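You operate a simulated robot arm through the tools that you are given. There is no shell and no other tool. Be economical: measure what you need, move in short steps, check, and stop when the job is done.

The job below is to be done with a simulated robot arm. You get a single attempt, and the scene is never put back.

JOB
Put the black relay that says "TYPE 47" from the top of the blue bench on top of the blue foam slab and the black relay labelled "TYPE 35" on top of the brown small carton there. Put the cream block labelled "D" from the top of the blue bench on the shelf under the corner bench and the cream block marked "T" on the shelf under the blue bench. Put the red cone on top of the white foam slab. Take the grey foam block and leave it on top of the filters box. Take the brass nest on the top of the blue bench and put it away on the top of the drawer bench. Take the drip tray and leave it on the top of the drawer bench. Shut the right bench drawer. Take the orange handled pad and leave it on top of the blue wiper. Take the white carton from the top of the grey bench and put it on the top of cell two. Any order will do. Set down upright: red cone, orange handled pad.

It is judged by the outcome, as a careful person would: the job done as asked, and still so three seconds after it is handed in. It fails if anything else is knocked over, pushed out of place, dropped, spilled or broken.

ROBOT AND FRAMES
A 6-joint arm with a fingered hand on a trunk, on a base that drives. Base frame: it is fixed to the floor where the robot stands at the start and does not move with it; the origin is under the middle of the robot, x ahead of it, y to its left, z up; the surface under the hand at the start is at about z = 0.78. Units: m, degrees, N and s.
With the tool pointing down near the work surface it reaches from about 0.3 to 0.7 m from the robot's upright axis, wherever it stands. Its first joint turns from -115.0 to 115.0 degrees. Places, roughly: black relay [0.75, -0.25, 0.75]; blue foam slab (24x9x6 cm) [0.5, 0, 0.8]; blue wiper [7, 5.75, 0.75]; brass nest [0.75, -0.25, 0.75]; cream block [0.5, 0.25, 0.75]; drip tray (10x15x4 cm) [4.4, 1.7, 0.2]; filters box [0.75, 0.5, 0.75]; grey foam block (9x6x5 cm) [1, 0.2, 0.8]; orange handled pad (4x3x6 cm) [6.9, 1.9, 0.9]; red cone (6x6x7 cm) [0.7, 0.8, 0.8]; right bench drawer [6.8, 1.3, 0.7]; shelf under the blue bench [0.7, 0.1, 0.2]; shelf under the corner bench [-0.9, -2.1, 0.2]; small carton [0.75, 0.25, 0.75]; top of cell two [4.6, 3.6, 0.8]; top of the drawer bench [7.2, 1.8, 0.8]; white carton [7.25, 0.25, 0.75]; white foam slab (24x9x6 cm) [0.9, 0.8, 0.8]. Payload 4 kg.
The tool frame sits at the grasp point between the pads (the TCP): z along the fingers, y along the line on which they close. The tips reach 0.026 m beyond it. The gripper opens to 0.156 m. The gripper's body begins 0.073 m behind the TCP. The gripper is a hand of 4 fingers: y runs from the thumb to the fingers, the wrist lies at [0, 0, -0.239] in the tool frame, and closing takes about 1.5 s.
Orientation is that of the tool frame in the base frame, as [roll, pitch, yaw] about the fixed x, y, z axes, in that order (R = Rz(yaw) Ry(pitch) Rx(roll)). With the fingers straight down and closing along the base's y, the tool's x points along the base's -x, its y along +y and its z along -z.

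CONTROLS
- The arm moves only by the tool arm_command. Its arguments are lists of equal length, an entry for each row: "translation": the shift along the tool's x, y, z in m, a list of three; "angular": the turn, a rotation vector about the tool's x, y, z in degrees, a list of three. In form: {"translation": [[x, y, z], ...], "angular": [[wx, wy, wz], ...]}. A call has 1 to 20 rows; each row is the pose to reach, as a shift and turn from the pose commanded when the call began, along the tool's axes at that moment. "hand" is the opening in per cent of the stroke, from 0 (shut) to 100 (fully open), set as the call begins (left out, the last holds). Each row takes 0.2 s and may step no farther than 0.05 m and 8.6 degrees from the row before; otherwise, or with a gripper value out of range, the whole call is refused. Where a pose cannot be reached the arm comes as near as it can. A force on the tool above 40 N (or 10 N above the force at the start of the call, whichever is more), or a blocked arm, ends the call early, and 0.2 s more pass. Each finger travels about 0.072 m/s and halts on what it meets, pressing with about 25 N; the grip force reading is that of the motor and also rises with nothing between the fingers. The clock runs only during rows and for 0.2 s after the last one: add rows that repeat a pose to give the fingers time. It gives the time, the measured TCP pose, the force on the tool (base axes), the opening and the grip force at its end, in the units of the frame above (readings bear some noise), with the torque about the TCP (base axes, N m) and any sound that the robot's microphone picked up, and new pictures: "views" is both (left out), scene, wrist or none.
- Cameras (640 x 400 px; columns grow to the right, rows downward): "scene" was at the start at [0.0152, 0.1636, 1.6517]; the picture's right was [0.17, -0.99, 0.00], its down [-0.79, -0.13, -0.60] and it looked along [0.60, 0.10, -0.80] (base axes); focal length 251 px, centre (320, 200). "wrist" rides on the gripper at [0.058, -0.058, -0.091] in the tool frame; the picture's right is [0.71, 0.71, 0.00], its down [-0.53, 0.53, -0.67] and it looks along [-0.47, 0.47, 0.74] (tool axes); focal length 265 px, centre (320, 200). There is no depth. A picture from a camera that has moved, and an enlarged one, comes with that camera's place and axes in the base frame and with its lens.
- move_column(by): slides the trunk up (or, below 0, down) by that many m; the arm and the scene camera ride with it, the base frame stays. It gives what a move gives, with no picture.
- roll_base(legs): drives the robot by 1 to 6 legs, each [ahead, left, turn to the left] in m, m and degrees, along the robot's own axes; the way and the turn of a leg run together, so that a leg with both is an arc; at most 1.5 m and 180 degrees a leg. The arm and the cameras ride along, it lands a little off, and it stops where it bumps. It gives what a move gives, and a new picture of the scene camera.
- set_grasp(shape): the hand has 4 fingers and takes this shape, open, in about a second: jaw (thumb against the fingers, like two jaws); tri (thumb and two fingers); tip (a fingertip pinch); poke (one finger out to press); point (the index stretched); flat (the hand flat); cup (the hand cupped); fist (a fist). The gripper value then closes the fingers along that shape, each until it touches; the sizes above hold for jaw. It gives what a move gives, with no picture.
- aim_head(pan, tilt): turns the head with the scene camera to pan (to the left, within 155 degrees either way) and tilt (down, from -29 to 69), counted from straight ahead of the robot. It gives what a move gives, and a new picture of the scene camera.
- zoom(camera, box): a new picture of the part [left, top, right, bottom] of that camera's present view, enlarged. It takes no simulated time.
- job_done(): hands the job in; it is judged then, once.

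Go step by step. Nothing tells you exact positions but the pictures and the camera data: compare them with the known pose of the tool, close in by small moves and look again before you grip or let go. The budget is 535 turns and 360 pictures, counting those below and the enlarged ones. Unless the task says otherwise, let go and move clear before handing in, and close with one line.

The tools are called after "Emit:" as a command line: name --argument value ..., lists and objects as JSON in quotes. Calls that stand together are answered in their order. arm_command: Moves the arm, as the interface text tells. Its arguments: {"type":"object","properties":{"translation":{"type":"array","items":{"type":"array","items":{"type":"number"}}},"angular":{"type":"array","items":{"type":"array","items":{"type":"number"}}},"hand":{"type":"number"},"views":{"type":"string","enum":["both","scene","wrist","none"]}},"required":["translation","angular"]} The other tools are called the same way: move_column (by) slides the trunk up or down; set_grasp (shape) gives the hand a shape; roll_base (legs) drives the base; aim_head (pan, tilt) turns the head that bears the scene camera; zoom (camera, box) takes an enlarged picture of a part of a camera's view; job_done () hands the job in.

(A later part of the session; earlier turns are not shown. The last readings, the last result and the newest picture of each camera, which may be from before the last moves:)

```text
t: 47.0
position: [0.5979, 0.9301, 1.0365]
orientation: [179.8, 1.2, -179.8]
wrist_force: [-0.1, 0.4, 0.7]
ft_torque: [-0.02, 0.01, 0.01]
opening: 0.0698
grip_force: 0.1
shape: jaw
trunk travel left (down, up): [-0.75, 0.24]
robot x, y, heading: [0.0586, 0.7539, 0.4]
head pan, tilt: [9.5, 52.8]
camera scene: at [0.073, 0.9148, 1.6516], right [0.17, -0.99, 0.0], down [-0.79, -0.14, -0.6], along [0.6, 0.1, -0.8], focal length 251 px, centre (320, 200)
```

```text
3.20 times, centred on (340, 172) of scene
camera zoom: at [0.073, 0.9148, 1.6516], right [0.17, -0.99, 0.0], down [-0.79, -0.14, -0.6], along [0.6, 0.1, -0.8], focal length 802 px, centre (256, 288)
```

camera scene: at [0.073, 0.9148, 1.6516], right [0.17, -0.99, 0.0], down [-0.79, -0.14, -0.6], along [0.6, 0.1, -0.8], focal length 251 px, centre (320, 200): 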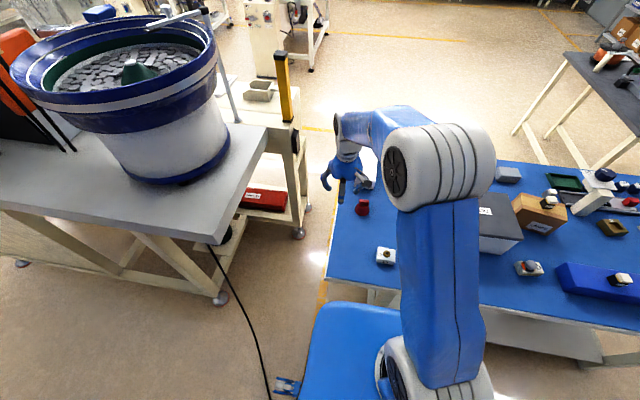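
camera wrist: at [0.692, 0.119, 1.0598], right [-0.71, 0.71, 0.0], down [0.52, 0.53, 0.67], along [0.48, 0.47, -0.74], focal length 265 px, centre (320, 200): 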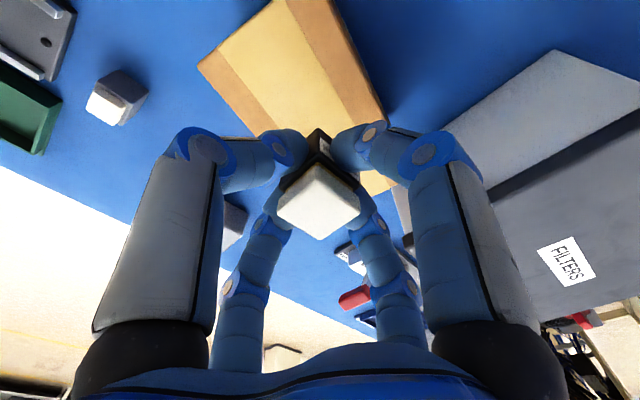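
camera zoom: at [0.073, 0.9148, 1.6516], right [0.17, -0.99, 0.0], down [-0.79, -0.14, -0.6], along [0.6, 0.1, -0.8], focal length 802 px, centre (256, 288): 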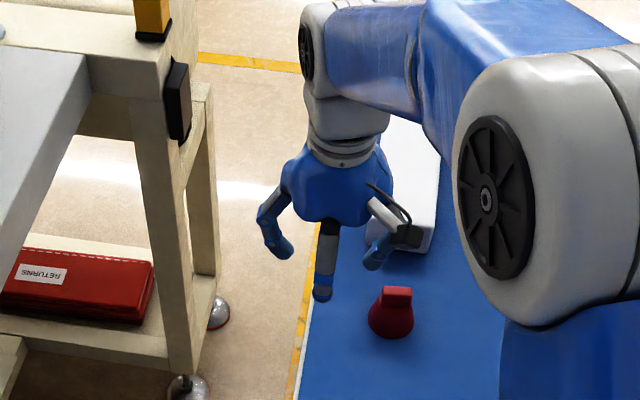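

The cone's slab is better served from behind the bench, so I'll carry it around last. First cream D at about (0.55,0.25): slide right 0.6 m.

Emit:
roll_base --legs '[[0, -0.6, 0]]'

Emit:
aim_head --pan 0 --tilt 60

```text
t: 55.2
position: [0.6004, 0.3179, 1.037]
orientation: [179.6, 1.1, -179.9]
wrist_force: [-1.4, 0.3, -0.4]
ft_torque: [0.02, 0.03, -0.01]
opening: 0.0698
grip_force: 0.1
shape: jaw
trunk travel left (down, up): [-0.75, 0.24]
robot x, y, heading: [0.058, 0.135, 0.2]
head pan, tilt: [9.5, 52.8]
camera scene: at [0.076, 0.301, 1.6516], right [0.17, -0.99, 0.0], down [-0.78, -0.14, -0.6], along [0.6, 0.1, -0.8], focal length 251 px, centre (320, 200)
```

scene: 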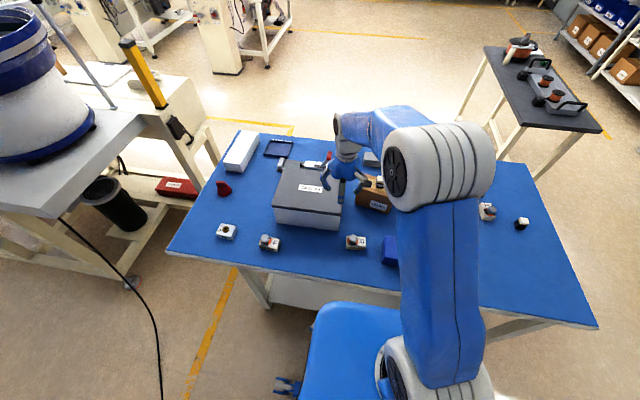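

```text
t: 56.0
position: [0.6005, 0.3182, 1.0366]
orientation: [179.7, 1.1, -179.8]
wrist_force: [0.3, -0.5, 0.1]
ft_torque: [-0.01, 0.04, 0.0]
opening: 0.07
grip_force: 0.1
shape: jaw
trunk travel left (down, up): [-0.75, 0.24]
robot x, y, heading: [0.0668, 0.1375, 0.5]
head pan, tilt: [0.0, 60.0]
camera scene: at [0.0693, 0.2889, 1.6428], right [0.01, -1.0, 0.0], down [-0.87, -0.01, -0.5], along [0.5, 0.0, -0.87], focal length 251 px, centre (320, 200)
```

scene: 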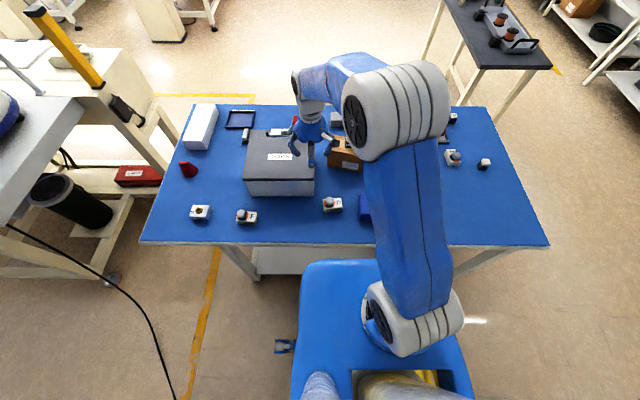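

Cream D is at about (0.542,0.248). Move above it and look.

Emit:
arm_command --translation '[[0.02, -0.025, 0.0], [0.04, -0.05, 0.03], [0.058, -0.07, 0.065], [0.058, -0.07, 0.11], [0.058, -0.07, 0.13], [0.058, -0.07, 0.13]]' --angular '[[0, -0.5, 0], [0, -1.1, 0], [0, -1.1, 0], [0, -1.1, 0], [0, -1.1, 0], [0, -1.1, 0]]' --hand 75 --views "wrist"

```text
t: 57.4
position: [0.5466, 0.2483, 0.9035]
orientation: [179.7, 2.2, -179.8]
wrist_force: [-0.1, 1.2, 0.1]
ft_torque: [-0.02, 0.0, 0.0]
opening: 0.1168
grip_force: 0.1
shape: jaw
trunk travel left (down, up): [-0.75, 0.24]
robot x, y, heading: [0.0611, 0.135, 0.4]
head pan, tilt: [0.0, 60.0]
camera wrist: at [0.4861, 0.1894, 0.9936], right [-0.71, 0.7, -0.02], down [0.5, 0.53, 0.69], along [0.5, 0.48, -0.72], focal length 265 px, centre (320, 200)
```

wrist: 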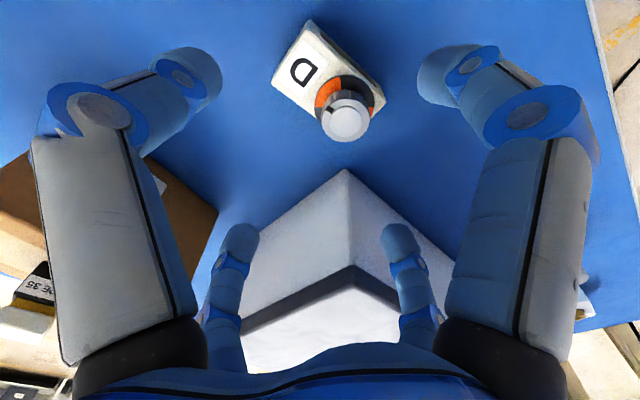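

Emit:
arm_command --translation '[[0.016, -0.01, 0.03], [0.017, -0.01, 0.06], [0.017, -0.01, 0.09], [0.017, -0.01, 0.09]]' --angular '[[0, 1.1, 0], [0, 2.2, 0], [0, 2.2, 0], [0, 2.2, 0]]' --hand 75 --views "wrist"

```text
t: 58.4
position: [0.5321, 0.238, 0.8138]
orientation: [179.7, 0.0, -179.8]
wrist_force: [0.1, 0.1, 0.2]
ft_torque: [0.01, -0.03, 0.0]
opening: 0.1166
grip_force: 0.1
shape: jaw
trunk travel left (down, up): [-0.75, 0.24]
robot x, y, heading: [0.0649, 0.1416, 0.0]
head pan, tilt: [0.0, 60.0]
camera wrist: at [0.4744, 0.1814, 0.9053], right [-0.71, 0.7, 0.0], down [0.52, 0.53, 0.67], along [0.47, 0.48, -0.74], focal length 265 px, centre (320, 200)
```

wrist: 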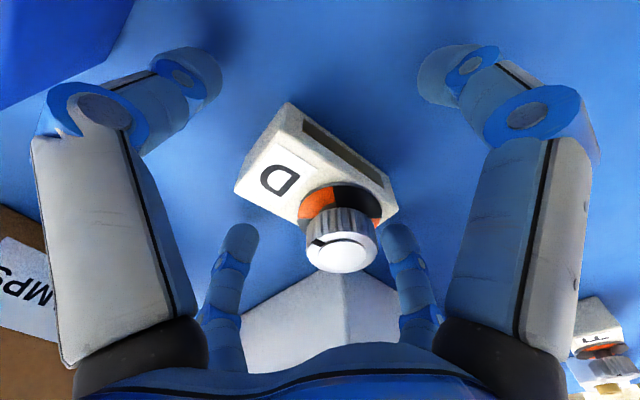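

Centred. Lower 4 mm more and close.

Emit:
arm_command --translation '[[0, 0, 0.004], [0, 0, 0.004], [0, 0, 0.004], [0, 0, 0.004], [0, 0, 0.004], [0, 0, 0.004], [0, 0, 0.004], [0, 0, 0.004], [0, 0, -0.02]]' --angular '[[0, 0, 0], [0, 0, 0], [0, 0, 0], [0, 0, 0], [0, 0, 0], [0, 0, 0], [0, 0, 0], [0, 0, 0], [0, 0, 0]]' --hand 0 --views "wrist"

```text
t: 60.4
position: [0.5292, 0.2389, 0.835]
orientation: [179.6, 0.0, -179.8]
wrist_force: [-0.1, -0.9, -1.3]
ft_torque: [-0.01, 0.02, -0.01]
opening: 0.054
grip_force: 25.1
shape: jaw
trunk travel left (down, up): [-0.75, 0.24]
robot x, y, heading: [0.0628, 0.139, 0.4]
head pan, tilt: [0.0, 60.0]
camera wrist: at [0.4718, 0.18, 0.9268], right [-0.71, 0.7, 0.0], down [0.52, 0.53, 0.67], along [0.47, 0.48, -0.74], focal length 265 px, centre (320, 200)
```

wrist: 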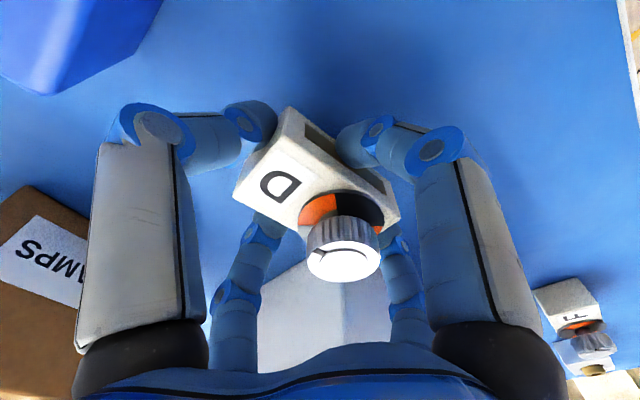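

D is held. Raise and tuck the arm, then look toward the corner bench at (-0.9,-2.1).

Emit:
arm_command --translation '[[0, 0, -0.05], [0, 0, -0.1], [0, 0, -0.15], [0, 0, -0.2], [0.04, -0.02, -0.22], [0.06, -0.05, -0.22], [0.06, -0.09, -0.22], [0.06, -0.1, -0.22]]' --angular '[[0, 0, 0], [0, 0, 0], [0, 0, 0], [0, 0, 0], [0, 0, 0], [0, 0, 0], [0, 0, 0], [0, 0, 0]]' --views "none"

Emit:
aim_head --pan -115 --tilt 30

```text
t: 62.1
position: [0.4702, 0.1383, 1.0535]
orientation: [179.8, 0.0, -179.7]
wrist_force: [-0.4, 0.4, -2.2]
ft_torque: [-0.04, -0.03, -0.01]
opening: 0.0539
grip_force: 25.0
shape: jaw
trunk travel left (down, up): [-0.75, 0.24]
robot x, y, heading: [0.0593, 0.1377, 0.2]
head pan, tilt: [0.0, 60.0]
```

```text
t: 64.1
position: [0.4708, 0.138, 1.0533]
orientation: [179.7, 0.1, -179.7]
wrist_force: [0.0, 0.5, -2.0]
ft_torque: [-0.01, -0.01, -0.01]
opening: 0.0541
grip_force: 25.1
shape: jaw
trunk travel left (down, up): [-0.75, 0.24]
robot x, y, heading: [0.0635, 0.1371, 0.0]
head pan, tilt: [-115.0, 30.0]
camera scene: at [-0.0347, 0.2061, 1.6849], right [-0.91, 0.42, 0.0], down [0.21, 0.45, -0.87], along [-0.36, -0.79, -0.5], focal length 251 px, centre (320, 200)
```

scene: 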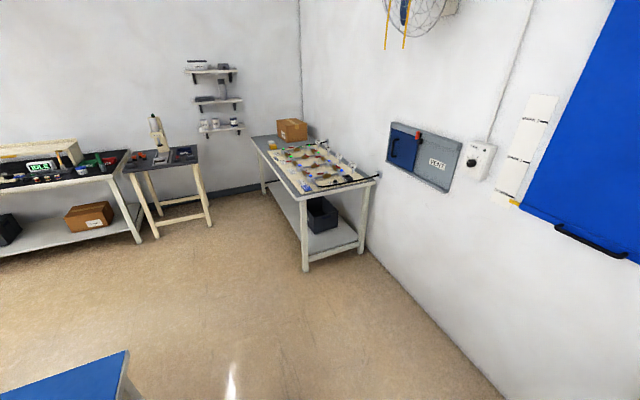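

The corner bench runs along x −1.2…−0.6, y −3…−1.33, with its open side facing +x. I drive right past the blue bench and turn to face it.

Emit:
roll_base --legs '[[-0.05, 0, 0], [0, -1.05, 0], [0, -1.05, 0], [0, 0, 90], [0, 0, 90]]'

Emit:
aim_head --pan 10 --tilt 50

```text
t: 111.4
position: [-0.4111, -1.9273, 1.0535]
orientation: [179.7, 0.0, -2.0]
wrist_force: [0.1, 0.3, -2.6]
ft_torque: [0.04, -0.05, -0.02]
opening: 0.0539
grip_force: 24.9
shape: jaw
trunk travel left (down, up): [-0.75, 0.24]
robot x, y, heading: [0.0012, -1.9412, 178.0]
head pan, tilt: [-115.0, 30.0]
camera scene: at [0.0953, -2.0144, 1.6849], right [0.89, -0.45, 0.0], down [-0.23, -0.45, -0.87], along [0.39, 0.77, -0.5], focal length 251 px, centre (320, 200)
```

scene: 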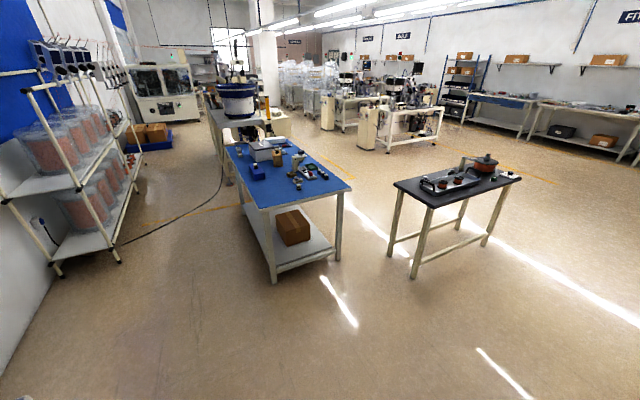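

```text
t: 113.4
position: [-0.4111, -1.9268, 1.0528]
orientation: [179.7, 0.0, -2.0]
wrist_force: [-0.7, 0.5, -2.0]
ft_torque: [-0.04, -0.01, -0.01]
opening: 0.0539
grip_force: 25.1
shape: jaw
trunk travel left (down, up): [-0.75, 0.24]
robot x, y, heading: [-0.0023, -1.9427, 178.4]
head pan, tilt: [10.0, 50.0]
camera scene: at [-0.022, -2.1059, 1.6554], right [-0.14, 0.99, 0.0], down [0.76, 0.11, -0.64], along [-0.64, -0.09, -0.77], focal length 251 px, centre (320, 200)
```

scene: 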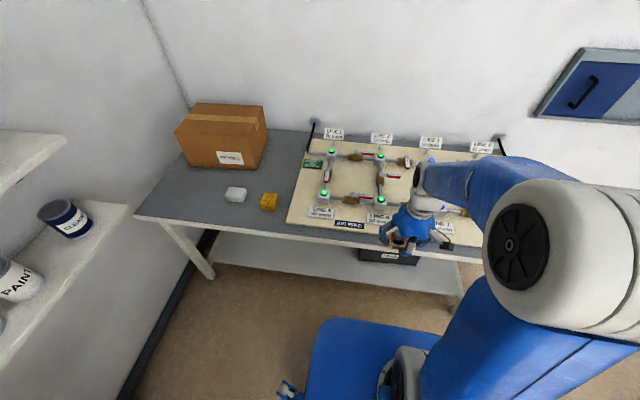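

I'll lower the trunk so the arm is at shelf height, hand still in front of the bench, and look underneath.

Emit:
move_column --by -0.65

Emit:
aim_head --pan 0 --tilt 45

```text
refused: -0.65 is not a number from -0.4 to 0.4
```

```text
t: 114.2
position: [-0.4116, -1.927, 1.053]
orientation: [179.7, 0.0, -2.0]
wrist_force: [-0.1, 0.1, -2.8]
ft_torque: [0.0, 0.0, 0.01]
opening: 0.0536
grip_force: 24.9
shape: jaw
trunk travel left (down, up): [-0.75, 0.24]
robot x, y, heading: [-0.0036, -1.9387, 177.9]
head pan, tilt: [0.0, 45.0]
camera scene: at [-0.0271, -2.0928, 1.6622], right [0.03, 1.0, 0.0], down [0.71, -0.02, -0.71], along [-0.71, 0.02, -0.71], focal length 251 px, centre (320, 200)
```

scene: 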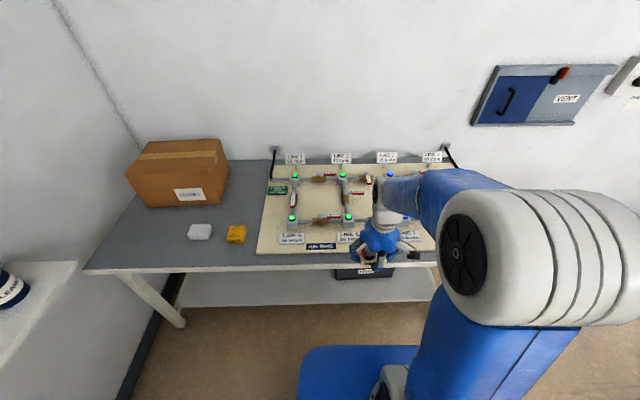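

Emit:
roll_base --legs '[[0, 0.13, 2]]'

Emit:
move_column --by -0.4

Emit:
move_column --by -0.28

Emit:
aim_head --pan 0 --tilt 35

```text
t: 116.4
position: [-0.4142, -2.0685, 1.0538]
orientation: [179.8, 0.0, 0.0]
wrist_force: [-0.8, -0.3, -1.5]
ft_torque: [0.08, 0.0, 0.01]
opening: 0.0538
grip_force: 24.7
shape: jaw
trunk travel left (down, up): [-0.75, 0.24]
robot x, y, heading: [-0.0089, -2.0707, -180.0]
head pan, tilt: [0.0, 45.0]
camera scene: at [-0.0239, -2.2256, 1.6621], right [0.0, 1.0, 0.0], down [0.71, 0.0, -0.71], along [-0.71, 0.0, -0.71], focal length 251 px, centre (320, 200)
```

scene: 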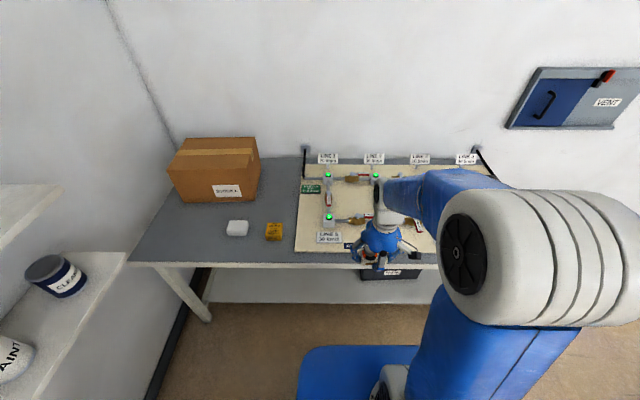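

```text
t: 120.3
position: [-0.4138, -2.0693, 0.6526]
orientation: [179.7, 0.0, 0.0]
wrist_force: [-0.4, 0.1, -2.4]
ft_torque: [0.03, 0.0, -0.04]
opening: 0.0537
grip_force: 25.0
shape: jaw
trunk travel left (down, up): [-0.35, 0.64]
robot x, y, heading: [-0.0031, -2.078, -180.1]
head pan, tilt: [0.0, 45.0]
```

```text
t: 123.1
position: [-0.412, -2.07, 0.3736]
orientation: [179.7, 0.0, 0.0]
wrist_force: [0.4, -0.6, -2.2]
ft_torque: [0.04, 0.0, -0.02]
opening: 0.0538
grip_force: 25.1
shape: jaw
trunk travel left (down, up): [-0.07, 0.92]
robot x, y, heading: [-0.0022, -2.0718, -180.0]
head pan, tilt: [0.0, 45.0]
```

```text
t: 123.8
position: [-0.4129, -2.0696, 0.3742]
orientation: [179.7, 0.0, 0.0]
wrist_force: [0.4, -0.5, -0.8]
ft_torque: [0.02, -0.05, -0.02]
opening: 0.054
grip_force: 25.3
shape: jaw
trunk travel left (down, up): [-0.07, 0.92]
robot x, y, heading: [-0.0039, -2.0708, -180.2]
head pan, tilt: [0.0, 35.0]
camera scene: at [-0.0304, -2.2239, 0.997], right [0.0, 1.0, 0.0], down [0.57, 0.0, -0.82], along [-0.82, 0.0, -0.57], focal length 251 px, centre (320, 200)
```

scene: 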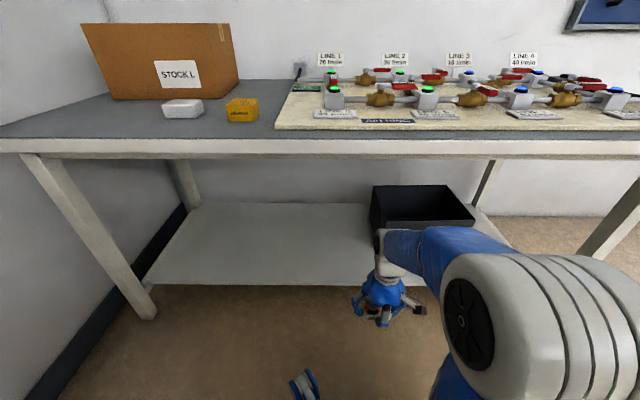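

Clear view of the empty shelf (z≈0.2, front edge x≈−0.61). I lower the hand a little, drive ahead 12 cm, then reach in.

Emit:
arm_command --translation '[[0, 0, 0.04], [0, 0, 0.07], [0, 0, 0.07]]' --angular '[[0, 0, 0], [0, 0, 0], [0, 0, 0]]' --views "none"

Emit:
roll_base --legs '[[0.12, 0, 0]]'

```text
t: 124.6
position: [-0.4129, -2.07, 0.3031]
orientation: [179.7, -0.1, 0.0]
wrist_force: [0.9, 0.6, -1.4]
ft_torque: [0.02, -0.01, -0.02]
opening: 0.0537
grip_force: 24.2
shape: jaw
trunk travel left (down, up): [-0.07, 0.92]
robot x, y, heading: [-0.0053, -2.0755, -179.9]
head pan, tilt: [0.0, 35.0]
```

```text
t: 126.8
position: [-0.5341, -2.0697, 0.3036]
orientation: [179.6, -0.1, -0.1]
wrist_force: [-0.4, 0.0, -1.3]
ft_torque: [0.02, -0.01, -0.01]
opening: 0.0538
grip_force: 24.8
shape: jaw
trunk travel left (down, up): [-0.07, 0.92]
robot x, y, heading: [-0.1281, -2.0705, -179.6]
head pan, tilt: [0.0, 35.0]
camera scene: at [-0.1537, -2.2241, 0.9971], right [0.0, 1.0, 0.0], down [0.57, 0.0, -0.82], along [-0.82, 0.0, -0.57], focal length 251 px, centre (320, 200)
```

scene: 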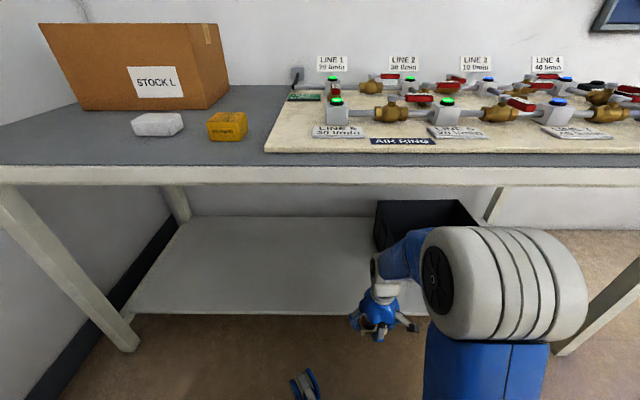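

Emit:
arm_command --translation '[[-0.03, 0.03, 0], [-0.065, 0.06, 0], [-0.1, 0.09, 0], [-0.135, 0.12, 0], [-0.17, 0.15, 0], [-0.21, 0.16, 0], [-0.245, 0.16, 0], [-0.245, 0.16, 0]]' --angular '[[0, 0, 0], [0, 0, 0], [0, 0, 0], [0, 0, 0], [0, 0, 0], [0, 0, 0], [0, 0, 0], [0, 0, 0]]' --views "both"

```text
t: 128.6
position: [-0.7785, -2.2278, 0.3051]
orientation: [179.8, -0.1, -0.1]
wrist_force: [-0.6, -0.7, -1.6]
ft_torque: [0.02, -0.02, -0.02]
opening: 0.0535
grip_force: 24.8
shape: jaw
trunk travel left (down, up): [-0.07, 0.92]
robot x, y, heading: [-0.1258, -2.0695, -179.9]
head pan, tilt: [0.0, 35.0]
camera scene: at [-0.1539, -2.2242, 0.997], right [0.0, 1.0, 0.0], down [0.57, 0.0, -0.82], along [-0.82, 0.0, -0.57], focal length 251 px, centre (320, 200)
camera wrist: at [-0.7206, -2.1707, 0.3968], right [0.71, -0.71, 0.0], down [-0.53, -0.52, 0.67], along [-0.47, -0.47, -0.74], focal length 265 px, centre (320, 200)
```

scene: 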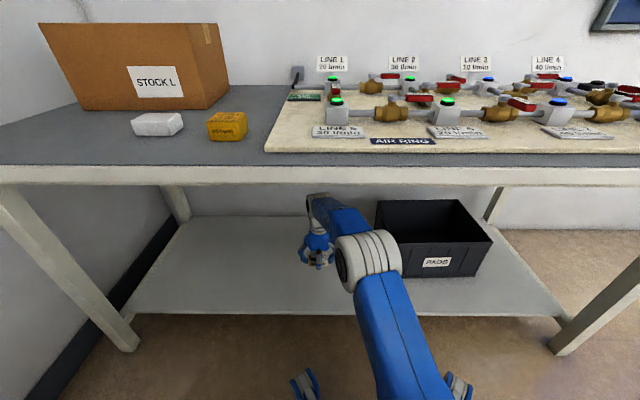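
wrist: 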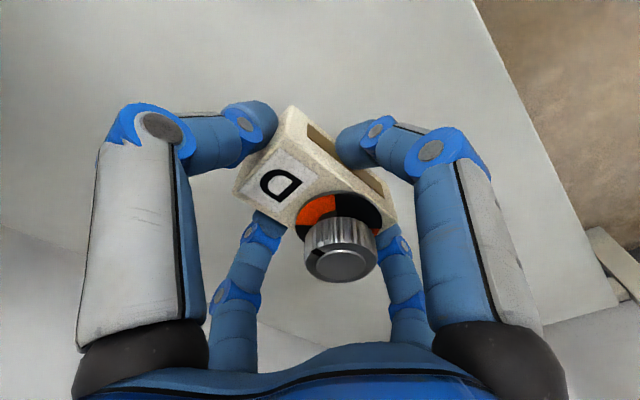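

Over the shelf. Lower until contact.

Emit:
arm_command --translation '[[0, 0, 0.01], [0, 0, 0.02], [0, 0, 0.03], [0, 0, 0.04], [0, 0, 0.046], [0, 0, 0.051], [0, 0, 0.056], [0, 0, 0.061], [0, 0, 0.066], [0, 0, 0.071], [0, 0, 0.076], [0, 0, 0.081], [0, 0, 0.086], [0, 0, 0.091], [0, 0, 0.096], [0, 0, 0.101]]' --angular '[[0, 0, 0], [0, 0, 0], [0, 0, 0], [0, 0, 0], [0, 0, 0], [0, 0, 0], [0, 0, 0], [0, 0, 0], [0, 0, 0], [0, 0, 0], [0, 0, 0], [0, 0, 0], [0, 0, 0], [0, 0, 0], [0, 0, 0], [0, 0, 0]]' --views "scene"

```text
t: 132.0
position: [-0.779, -2.2301, 0.2037]
orientation: [179.8, 0.0, -0.1]
wrist_force: [-0.8, 0.5, -1.6]
ft_torque: [0.03, -0.01, 0.03]
opening: 0.0536
grip_force: 25.0
shape: jaw
trunk travel left (down, up): [-0.07, 0.92]
robot x, y, heading: [-0.1258, -2.074, -180.0]
head pan, tilt: [0.0, 35.0]
camera scene: at [-0.1538, -2.2241, 0.9971], right [0.0, 1.0, 0.0], down [0.57, 0.0, -0.82], along [-0.82, 0.0, -0.57], focal length 251 px, centre (320, 200)
```

scene: 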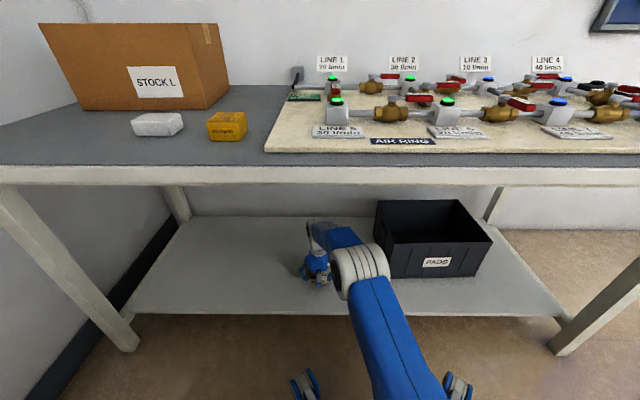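

Emit:
arm_command --translation '[[0, 0, 0.005], [0, 0, 0.01], [0, 0, 0.015], [0, 0, 0.02], [0, 0, 0.025], [0, 0, 0.03], [0, 0, 0.034], [0, 0, 0.038], [0, 0, 0.042], [0, 0, 0.046], [0, 0, 0.05], [0, 0, 0.054], [0, 0, 0.058], [0, 0, 0.062], [0, 0, 0.066], [0, 0, 0.07], [0, 0, 0.074], [0, 0, 0.078]]' --angular '[[0, 0, 0], [0, 0, 0], [0, 0, 0], [0, 0, 0], [0, 0, 0], [0, 0, 0], [0, 0, 0], [0, 0, 0], [0, 0, 0], [0, 0, 0], [0, 0, 0], [0, 0, 0], [0, 0, 0], [0, 0, 0], [0, 0, 0], [0, 0, 0], [0, 0, 0], [0, 0, 0]]' --views "scene"

```text
t: 133.3
position: [-0.7837, -2.2317, 0.1868]
orientation: [179.4, 0.9, -0.1]
wrist_force: [4.6, 2.0, 19.7]
ft_torque: [0.11, -0.17, -0.02]
opening: 0.0547
grip_force: 24.4
shape: jaw
trunk travel left (down, up): [-0.07, 0.92]
robot x, y, heading: [-0.1262, -2.0777, -180.0]
head pan, tilt: [0.0, 35.0]
stopped in row 6: the force on the tool passed its limit at 45 N (the readings are from after the stop); the commanded pose is now the measured one
camera scene: at [-0.1517, -2.2236, 0.9973], right [0.0, 1.0, 0.0], down [0.57, 0.0, -0.82], along [-0.82, 0.0, -0.57], focal length 251 px, centre (320, 200)
```

scene: 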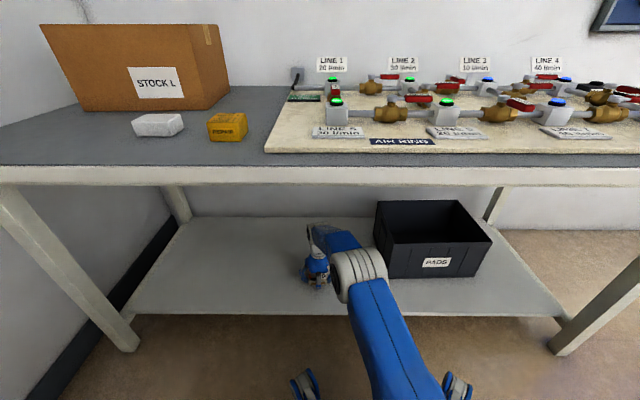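

Contact. Release, rise and look.

Emit:
arm_command --translation '[[0, 0, -0.002], [0, 0, -0.002], [0, 0, -0.002], [0, 0, -0.002], [0, 0, -0.002], [0, 0, -0.002], [0, 0, -0.03], [0, 0, -0.07], [0, 0, -0.11], [0, 0, -0.12]]' --angular '[[0, 0, 0], [0, 0, 0], [0, 0, 0], [0, 0, 0], [0, 0, 0], [0, 0, 0], [0, 0, 0], [0, 0, 0], [0, 0, 0], [0, 0, 0]]' --hand 75 --views "wrist"

```text
t: 135.5
position: [-0.783, -2.2281, 0.3023]
orientation: [179.6, 0.5, 0.0]
wrist_force: [0.5, 0.6, 0.0]
ft_torque: [-0.01, 0.0, 0.0]
opening: 0.1166
grip_force: 0.0
shape: jaw
trunk travel left (down, up): [-0.07, 0.92]
robot x, y, heading: [-0.1265, -2.0773, -179.8]
head pan, tilt: [0.0, 35.0]
camera wrist: at [-0.7231, -2.1704, 0.3936], right [0.71, -0.71, 0.0], down [-0.52, -0.52, 0.68], along [-0.48, -0.48, -0.74], focal length 265 px, centre (320, 200)
```

wrist: 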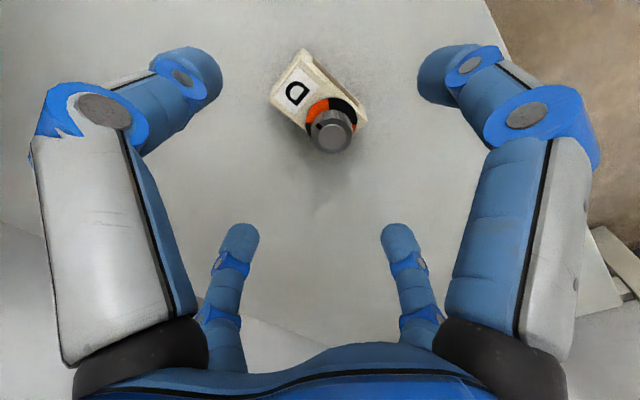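

D stands on the shelf. Withdraw the arm, back off, raise the trunk, and drive to the right end of the blue bench for T.

Emit:
arm_command --translation '[[0.035, 0, 0], [0.07, -0.01, 0], [0.105, -0.04, 0], [0.14, -0.07, 0], [0.175, -0.1, 0], [0.21, -0.13, 0], [0.245, -0.15, 0], [0.26, -0.15, 0]]' --angular '[[0, 0, 0], [0, 0, 0], [0, 0, 0], [0, 0, 0], [0, 0, 0], [0, 0, 0], [0, 0, 0], [0, 0, 0]]' --views "none"

Emit:
roll_base --legs '[[-0.2, 0, 0]]'

Emit:
move_column --by 0.4

Emit:
move_column --by 0.4

Emit:
roll_base --legs '[[0, 0, -90], [0, -0.68, 0], [0.9, 0, 0]]'

Emit:
aim_head --pan 0 --tilt 55

```text
t: 137.3
position: [-0.5222, -2.0779, 0.3009]
orientation: [179.6, 0.5, -0.1]
wrist_force: [-0.2, 0.5, -0.5]
ft_torque: [-0.01, -0.03, -0.01]
opening: 0.1168
grip_force: 0.0
shape: jaw
trunk travel left (down, up): [-0.07, 0.92]
robot x, y, heading: [-0.124, -2.0696, -180.0]
head pan, tilt: [0.0, 35.0]
```

```text
t: 140.4
position: [-0.3223, -2.0783, 0.301]
orientation: [179.6, 0.6, -0.2]
wrist_force: [0.5, -1.5, 0.7]
ft_torque: [-0.01, 0.05, -0.02]
opening: 0.1166
grip_force: 0.1
shape: jaw
trunk travel left (down, up): [-0.07, 0.92]
robot x, y, heading: [0.0757, -2.0737, -179.9]
head pan, tilt: [0.0, 35.0]
camera scene: at [0.0488, -2.2239, 0.9971], right [0.0, 1.0, 0.0], down [0.57, 0.0, -0.82], along [-0.82, 0.0, -0.57], focal length 251 px, centre (320, 200)
```

scene: 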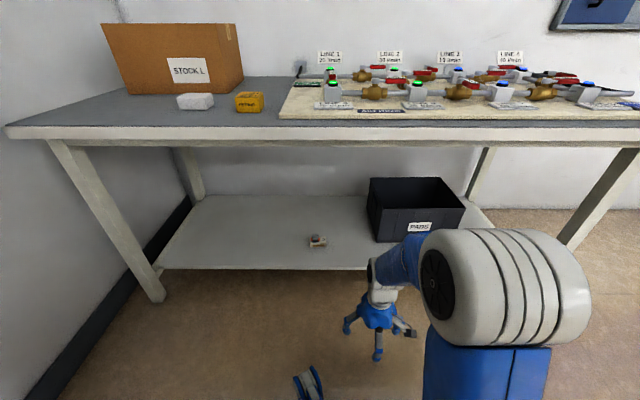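

```text
t: 144.3
position: [-0.3225, -2.0793, 0.6997]
orientation: [179.5, 0.5, -0.1]
wrist_force: [0.3, 0.8, 0.6]
ft_torque: [-0.01, -0.01, -0.02]
opening: 0.1169
grip_force: 0.1
shape: jaw
trunk travel left (down, up): [-0.47, 0.52]
robot x, y, heading: [0.0732, -2.0724, -179.8]
head pan, tilt: [0.0, 35.0]
```

```text
t: 148.1
position: [-0.3226, -2.0783, 1.0998]
orientation: [179.6, 0.5, -0.1]
wrist_force: [0.4, 0.5, 0.2]
ft_torque: [0.0, 0.01, 0.01]
opening: 0.1169
grip_force: 0.1
shape: jaw
trunk travel left (down, up): [-0.87, 0.12]
robot x, y, heading: [0.0773, -2.0746, -179.7]
head pan, tilt: [0.0, 35.0]
```

```text
t: 150.5
position: [-0.3202, -2.0303, 1.0995]
orientation: [179.7, 0.4, -7.2]
wrist_force: [-0.1, -0.4, 0.7]
ft_torque: [0.01, -0.04, 0.03]
opening: 0.1169
grip_force: 0.1
shape: jaw
trunk travel left (down, up): [-0.87, 0.12]
robot x, y, heading: [0.0782, -2.0742, 173.0]
head pan, tilt: [0.0, 35.0]
stopped in leg 1: the robot was blocked; the commanded pose is now the measured one
camera scene: at [0.0294, -2.2205, 1.797], right [0.12, 0.99, 0.0], down [0.57, -0.07, -0.82], along [-0.81, 0.1, -0.57], focal length 251 px, centre (320, 200)
```

scene: 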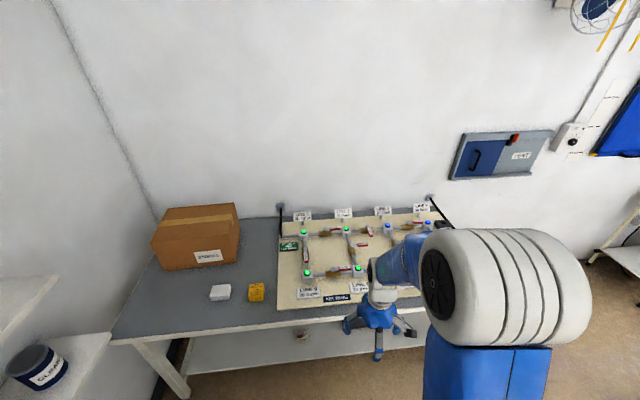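

```text
t: 151.3
position: [-0.3184, -2.0294, 1.0997]
orientation: [179.6, 0.4, -7.3]
wrist_force: [1.2, 0.3, 0.3]
ft_torque: [-0.03, 0.04, -0.01]
opening: 0.1166
grip_force: 0.0
shape: jaw
trunk travel left (down, up): [-0.87, 0.12]
robot x, y, heading: [0.0746, -2.0757, 173.1]
head pan, tilt: [0.0, 55.0]
camera scene: at [0.0475, -2.2212, 1.7689], right [0.12, 0.99, 0.0], down [0.81, -0.1, -0.57], along [-0.57, 0.07, -0.82], focal length 251 px, centre (320, 200)
```

scene: 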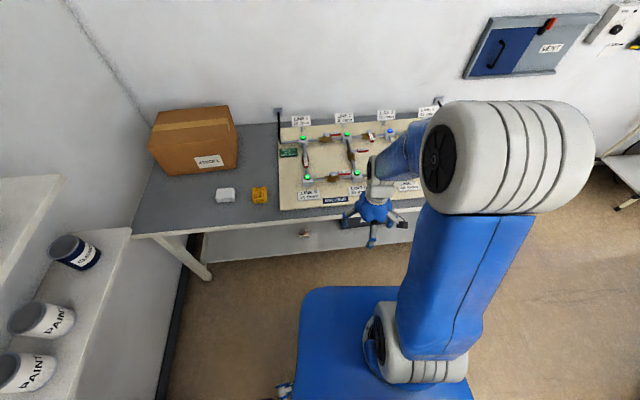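

Something blocked the turn; I look around behind on the left (the small stool table).

Emit:
aim_head --pan 110 --tilt 50

Emit:
aim_head --pan 150 --tilt 50

```text
t: 153.2
position: [-0.3196, -2.0303, 1.0991]
orientation: [179.6, 0.5, -7.2]
wrist_force: [0.3, 1.2, 0.6]
ft_torque: [-0.02, 0.0, -0.03]
opening: 0.117
grip_force: 0.1
shape: jaw
trunk travel left (down, up): [-0.87, 0.12]
robot x, y, heading: [0.0788, -2.0712, 173.1]
head pan, tilt: [110.0, 50.0]
camera scene: at [0.1354, -2.3051, 1.7753], right [-0.97, -0.23, 0.0], down [-0.17, 0.75, -0.64], along [0.15, -0.63, -0.77], focal length 251 px, centre (320, 200)
```

scene: 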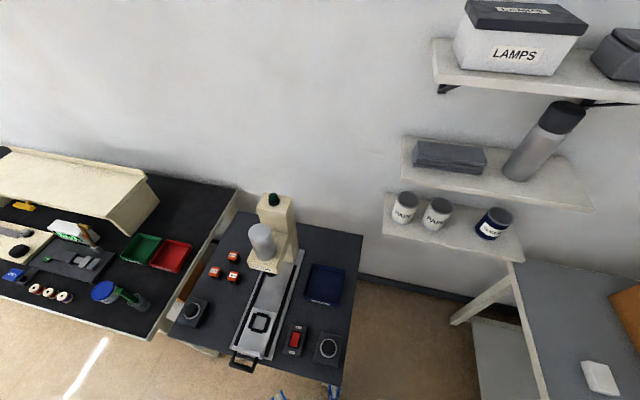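

```text
t: 154.3
position: [-0.3201, -2.0304, 1.1014]
orientation: [179.6, 0.5, -7.3]
wrist_force: [0.3, 0.6, 0.0]
ft_torque: [0.03, 0.0, 0.03]
opening: 0.117
grip_force: 0.1
shape: jaw
trunk travel left (down, up): [-0.87, 0.12]
robot x, y, heading: [0.0722, -2.0731, 172.9]
head pan, tilt: [150.0, 50.0]
camera scene: at [0.1796, -2.2765, 1.7753], right [-0.6, -0.8, 0.0], down [-0.61, 0.46, -0.64], along [0.51, -0.39, -0.77], focal length 251 px, centre (320, 200)
```

scene: 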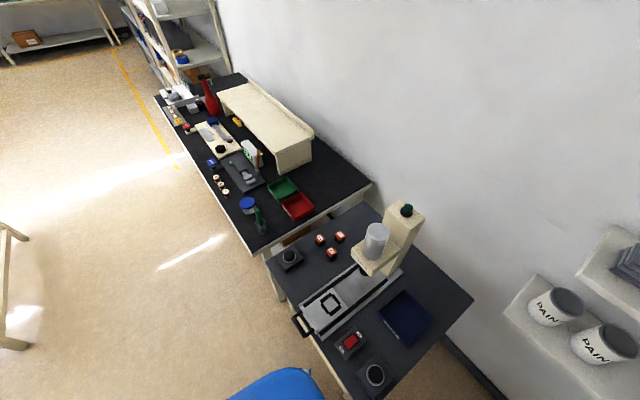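

The base's rear came up against the stool table. I slide away from it first, then turn.

Emit:
roll_base --legs '[[0, -0.45, 0], [0, 0, -83]]'

Emit:
aim_head --pan -30 --tilt 45

```text
t: 169.7
position: [0.1297, -1.2325, 1.0998]
orientation: [179.5, 0.6, -90.8]
wrist_force: [0.2, -0.6, -0.2]
ft_torque: [0.02, -0.03, 0.03]
opening: 0.117
grip_force: 0.0
shape: jaw
trunk travel left (down, up): [-0.87, 0.12]
robot x, y, heading: [0.1304, -1.6291, 89.9]
head pan, tilt: [150.0, 50.0]
camera scene: at [-0.0586, -1.7543, 1.7754], right [-0.86, 0.51, 0.0], down [0.39, 0.66, -0.64], along [-0.33, -0.55, -0.77], focal length 251 px, centre (320, 200)
```

scene: 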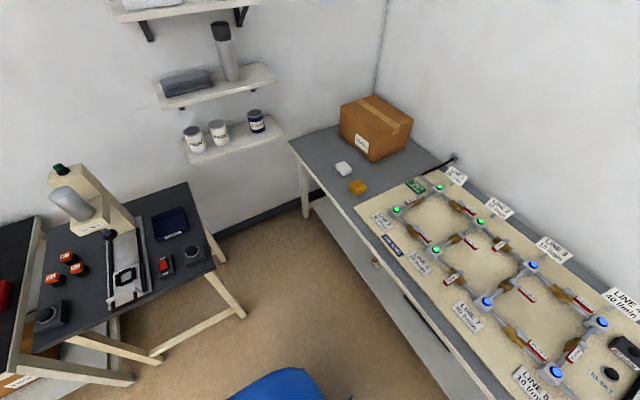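

```text
t: 172.4
position: [0.1304, -1.2338, 1.1001]
orientation: [179.6, 0.5, -90.7]
wrist_force: [0.4, -0.2, 0.3]
ft_torque: [-0.02, 0.03, 0.0]
opening: 0.117
grip_force: 0.0
shape: jaw
trunk travel left (down, up): [-0.87, 0.12]
robot x, y, heading: [0.1307, -1.631, 89.6]
head pan, tilt: [-30.0, 45.0]
camera scene: at [0.0217, -1.6182, 1.7823], right [0.86, -0.51, 0.0], down [-0.36, -0.61, -0.71], along [0.36, 0.61, -0.71], focal length 251 px, centre (320, 200)
```

scene: 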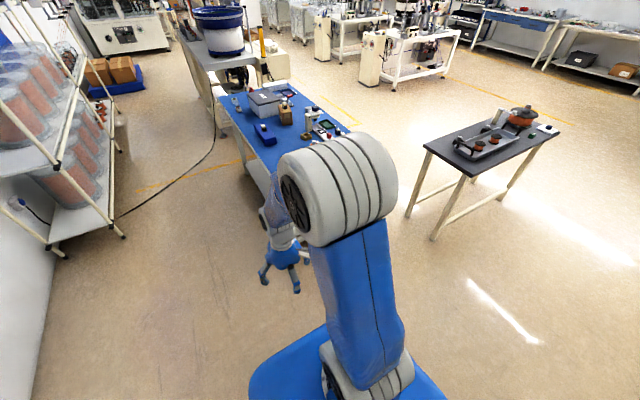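

Emit:
roll_base --legs '[[0, -0.63, 0], [0.62, 0, 0]]'

Emit:
aim_head --pan 5 --tilt 55

```text
t: 189.1
position: [0.7639, -0.6055, 1.1006]
orientation: [179.6, 0.6, -90.0]
wrist_force: [-0.7, 1.1, 0.0]
ft_torque: [0.04, -0.01, -0.03]
opening: 0.1167
grip_force: 0.1
shape: jaw
trunk travel left (down, up): [-0.87, 0.12]
robot x, y, heading: [0.7684, -1.0043, 90.1]
head pan, tilt: [-30.0, 45.0]
camera scene: at [0.6612, -0.9919, 1.7822], right [0.87, -0.5, 0.0], down [-0.35, -0.61, -0.71], along [0.35, 0.61, -0.71], focal length 251 px, centre (320, 200)
```

scene: 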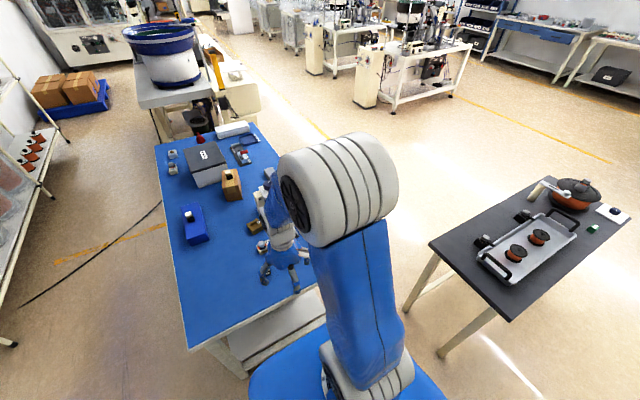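

```text
t: 190.1
position: [0.7629, -0.6052, 1.1006]
orientation: [179.6, 0.5, -90.0]
wrist_force: [0.1, 0.2, -0.5]
ft_torque: [0.0, -0.01, 0.01]
opening: 0.1169
grip_force: 0.0
shape: jaw
trunk travel left (down, up): [-0.87, 0.12]
robot x, y, heading: [0.7709, -1.0061, 90.3]
head pan, tilt: [5.0, 55.0]
camera scene: at [0.6146, -0.9908, 1.7688], right [1.0, 0.09, 0.0], down [0.07, -0.82, -0.57], along [-0.05, 0.57, -0.82], focal length 251 px, centre (320, 200)
```

scene: 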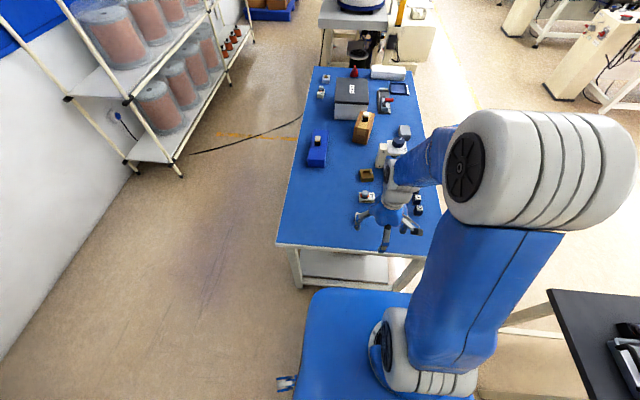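

T is at about (0.772,-0.278). Reach over it.

Emit:
arm_command --translation '[[-0.045, 0, 0], [-0.09, -0.003, 0], [-0.135, -0.005, 0], [-0.18, -0.007, 0], [-0.225, -0.009, 0], [-0.27, -0.009, 0.02], [-0.31, -0.009, 0.05], [-0.326, -0.009, 0.095], [-0.326, -0.009, 0.14], [-0.326, -0.009, 0.17], [-0.326, -0.009, 0.17]]' --angular '[[0, 0, 0], [0, 0, 0], [0, 0, 0], [0, 0, 0], [0, 0, 0], [0, 0, 0], [0, 0, 0], [0, 0, 0], [0, 0, 0], [0, 0, 0], [0, 0, 0]]' --views "wrist"

```text
t: 192.5
position: [0.7728, -0.2909, 0.9363]
orientation: [179.6, 0.3, -90.0]
wrist_force: [0.0, -1.0, 0.1]
ft_torque: [-0.01, 0.0, -0.02]
opening: 0.1166
grip_force: 0.0
shape: jaw
out of reach, approached as far as the arm can: row 9, 10, 11
trunk travel left (down, up): [-0.87, 0.12]
robot x, y, heading: [0.7703, -1.004, 90.3]
head pan, tilt: [5.0, 55.0]
camera wrist: at [0.8311, -0.3502, 1.0256], right [-0.71, -0.71, 0.0], down [-0.52, 0.52, 0.68], along [-0.48, 0.48, -0.74], focal length 265 px, centre (320, 200)
```

wrist: 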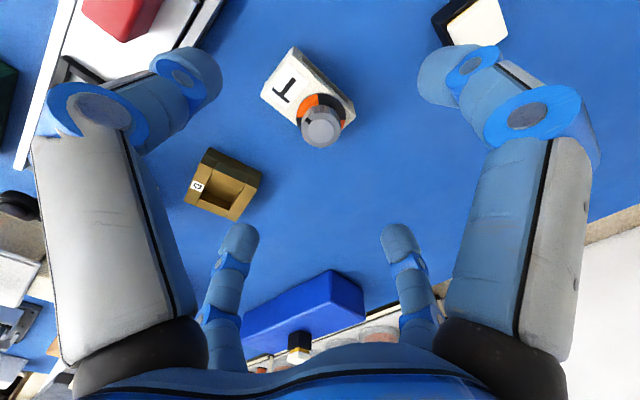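

T centre is (0.772,-0.278), square to the axes. I move the base ahead 6 cm to get it in reach, then go down.

Emit:
arm_command --translation '[[0.03, 0, -0.02], [0.06, 0, -0.04], [0.06, 0, -0.04]]' --angular '[[0, 0, 0], [0, 0, 0], [0, 0, 0]]' --views "none"

Emit:
roll_base --legs '[[0.06, 0, 0]]'

```text
t: 193.3
position: [0.7731, -0.3524, 0.9743]
orientation: [179.6, 0.6, -90.0]
wrist_force: [0.4, 0.8, -0.5]
ft_torque: [0.01, 0.03, 0.01]
opening: 0.1168
grip_force: 0.1
shape: jaw
trunk travel left (down, up): [-0.87, 0.12]
robot x, y, heading: [0.7721, -1.0067, 90.2]
head pan, tilt: [5.0, 55.0]
```

```text
t: 194.7
position: [0.7717, -0.2944, 0.9753]
orientation: [179.6, 0.4, -90.1]
wrist_force: [-1.0, -0.2, -0.3]
ft_torque: [-0.03, 0.01, -0.02]
opening: 0.1166
grip_force: 0.1
shape: jaw
trunk travel left (down, up): [-0.87, 0.12]
robot x, y, heading: [0.7685, -0.9421, 90.1]
head pan, tilt: [5.0, 55.0]
camera scene: at [0.6157, -0.9287, 1.769], right [1.0, 0.09, 0.0], down [0.07, -0.82, -0.57], along [-0.05, 0.57, -0.82], focal length 251 px, centre (320, 200)
```

scene: 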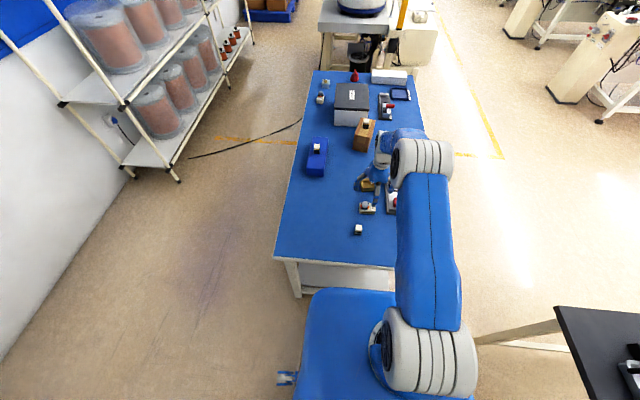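

Emit:
arm_command --translation '[[-0.008, 0, 0.03], [-0.016, 0, 0.06], [-0.016, 0, 0.1], [-0.016, 0, 0.13], [-0.016, 0, 0.13]]' --angular '[[0, 0, 0], [0, 0, 0], [0, 0, 0], [0, 0, 0], [0, 0, 0]]' --views "wrist"

```text
t: 195.9
position: [0.7711, -0.2788, 0.8467]
orientation: [179.6, 0.6, -90.0]
wrist_force: [-0.5, 0.2, 0.3]
ft_torque: [0.03, -0.01, 0.01]
opening: 0.1168
grip_force: 0.1
shape: jaw
trunk travel left (down, up): [-0.87, 0.12]
robot x, y, heading: [0.7691, -0.9432, 90.5]
head pan, tilt: [5.0, 55.0]
camera wrist: at [0.8296, -0.3371, 0.9368], right [-0.71, -0.71, 0.0], down [-0.52, 0.52, 0.68], along [-0.48, 0.48, -0.74], focal length 265 px, centre (320, 200)
```

wrist: 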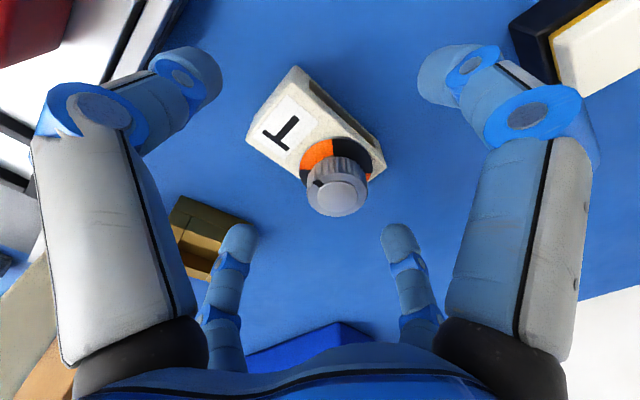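

Emit:
arm_command --translation '[[0, 0, 0], [0, 0, 0.015], [0, 0, 0.037], [0, 0, 0.037]]' --angular '[[0, 0, 0], [0, 0, 0], [0, 0, 0], [0, 0, 0]]' --hand 65 --views "none"

Emit:
arm_command --translation '[[0, 0, 0], [0, 0, 0], [0, 0, 0], [0, 0, 0], [0, 0, 0], [0, 0, 0], [0, 0, 0], [0, 0, -0.04], [0, 0, -0.08]]' --angular '[[0, 0, 0], [0, 0, 0], [0, 0, 0], [0, 0, 0], [0, 0, 0], [0, 0, 0], [0, 0, 0], [0, 0, 0], [0, 0, 0]]' --hand 0 --views "wrist"

```text
t: 196.9
position: [0.7709, -0.2783, 0.8093]
orientation: [179.6, 0.5, -90.1]
wrist_force: [-0.3, -1.1, 0.3]
ft_torque: [0.03, 0.01, 0.01]
opening: 0.1017
grip_force: 0.0
shape: jaw
trunk travel left (down, up): [-0.87, 0.12]
robot x, y, heading: [0.7713, -0.9391, 90.3]
head pan, tilt: [5.0, 55.0]
```

```text
t: 198.9
position: [0.7736, -0.2796, 0.8875]
orientation: [179.7, 0.5, -90.0]
wrist_force: [0.2, -0.3, -2.8]
ft_torque: [0.05, 0.02, -0.01]
opening: 0.0562
grip_force: 25.5
shape: jaw
trunk travel left (down, up): [-0.87, 0.12]
robot x, y, heading: [0.7681, -0.9433, 90.5]
head pan, tilt: [5.0, 55.0]
camera wrist: at [0.8317, -0.3379, 0.979], right [-0.71, -0.71, 0.0], down [-0.52, 0.52, 0.68], along [-0.48, 0.48, -0.74], focal length 265 px, centre (320, 200)
```

wrist: 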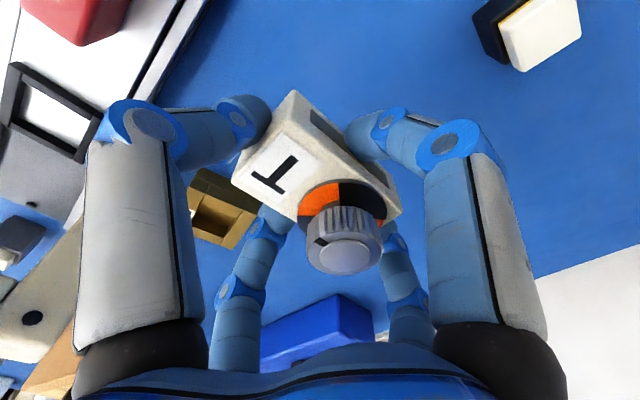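

T held. Tuck the arm and drive around to the front of the blue bench, standing back a bit at x≈−0.08.

Emit:
arm_command --translation '[[0, 0, -0.05], [0, 0, -0.1], [0, 0, -0.15], [0.05, 0, -0.2], [0.1, 0, -0.2], [0.15, 0, -0.2], [0.2, 0, -0.2], [0.25, 0, -0.2], [0.27, 0, -0.2]]' --angular '[[0, 0, 0], [0, 0, 0], [0, 0, 0], [0, 0, 0], [0, 0, 0], [0, 0, 0], [0, 0, 0], [0, 0, 0], [0, 0, 0]]' --views "none"

```text
refused: row 4 steps farther than a row can; nothing moved
```

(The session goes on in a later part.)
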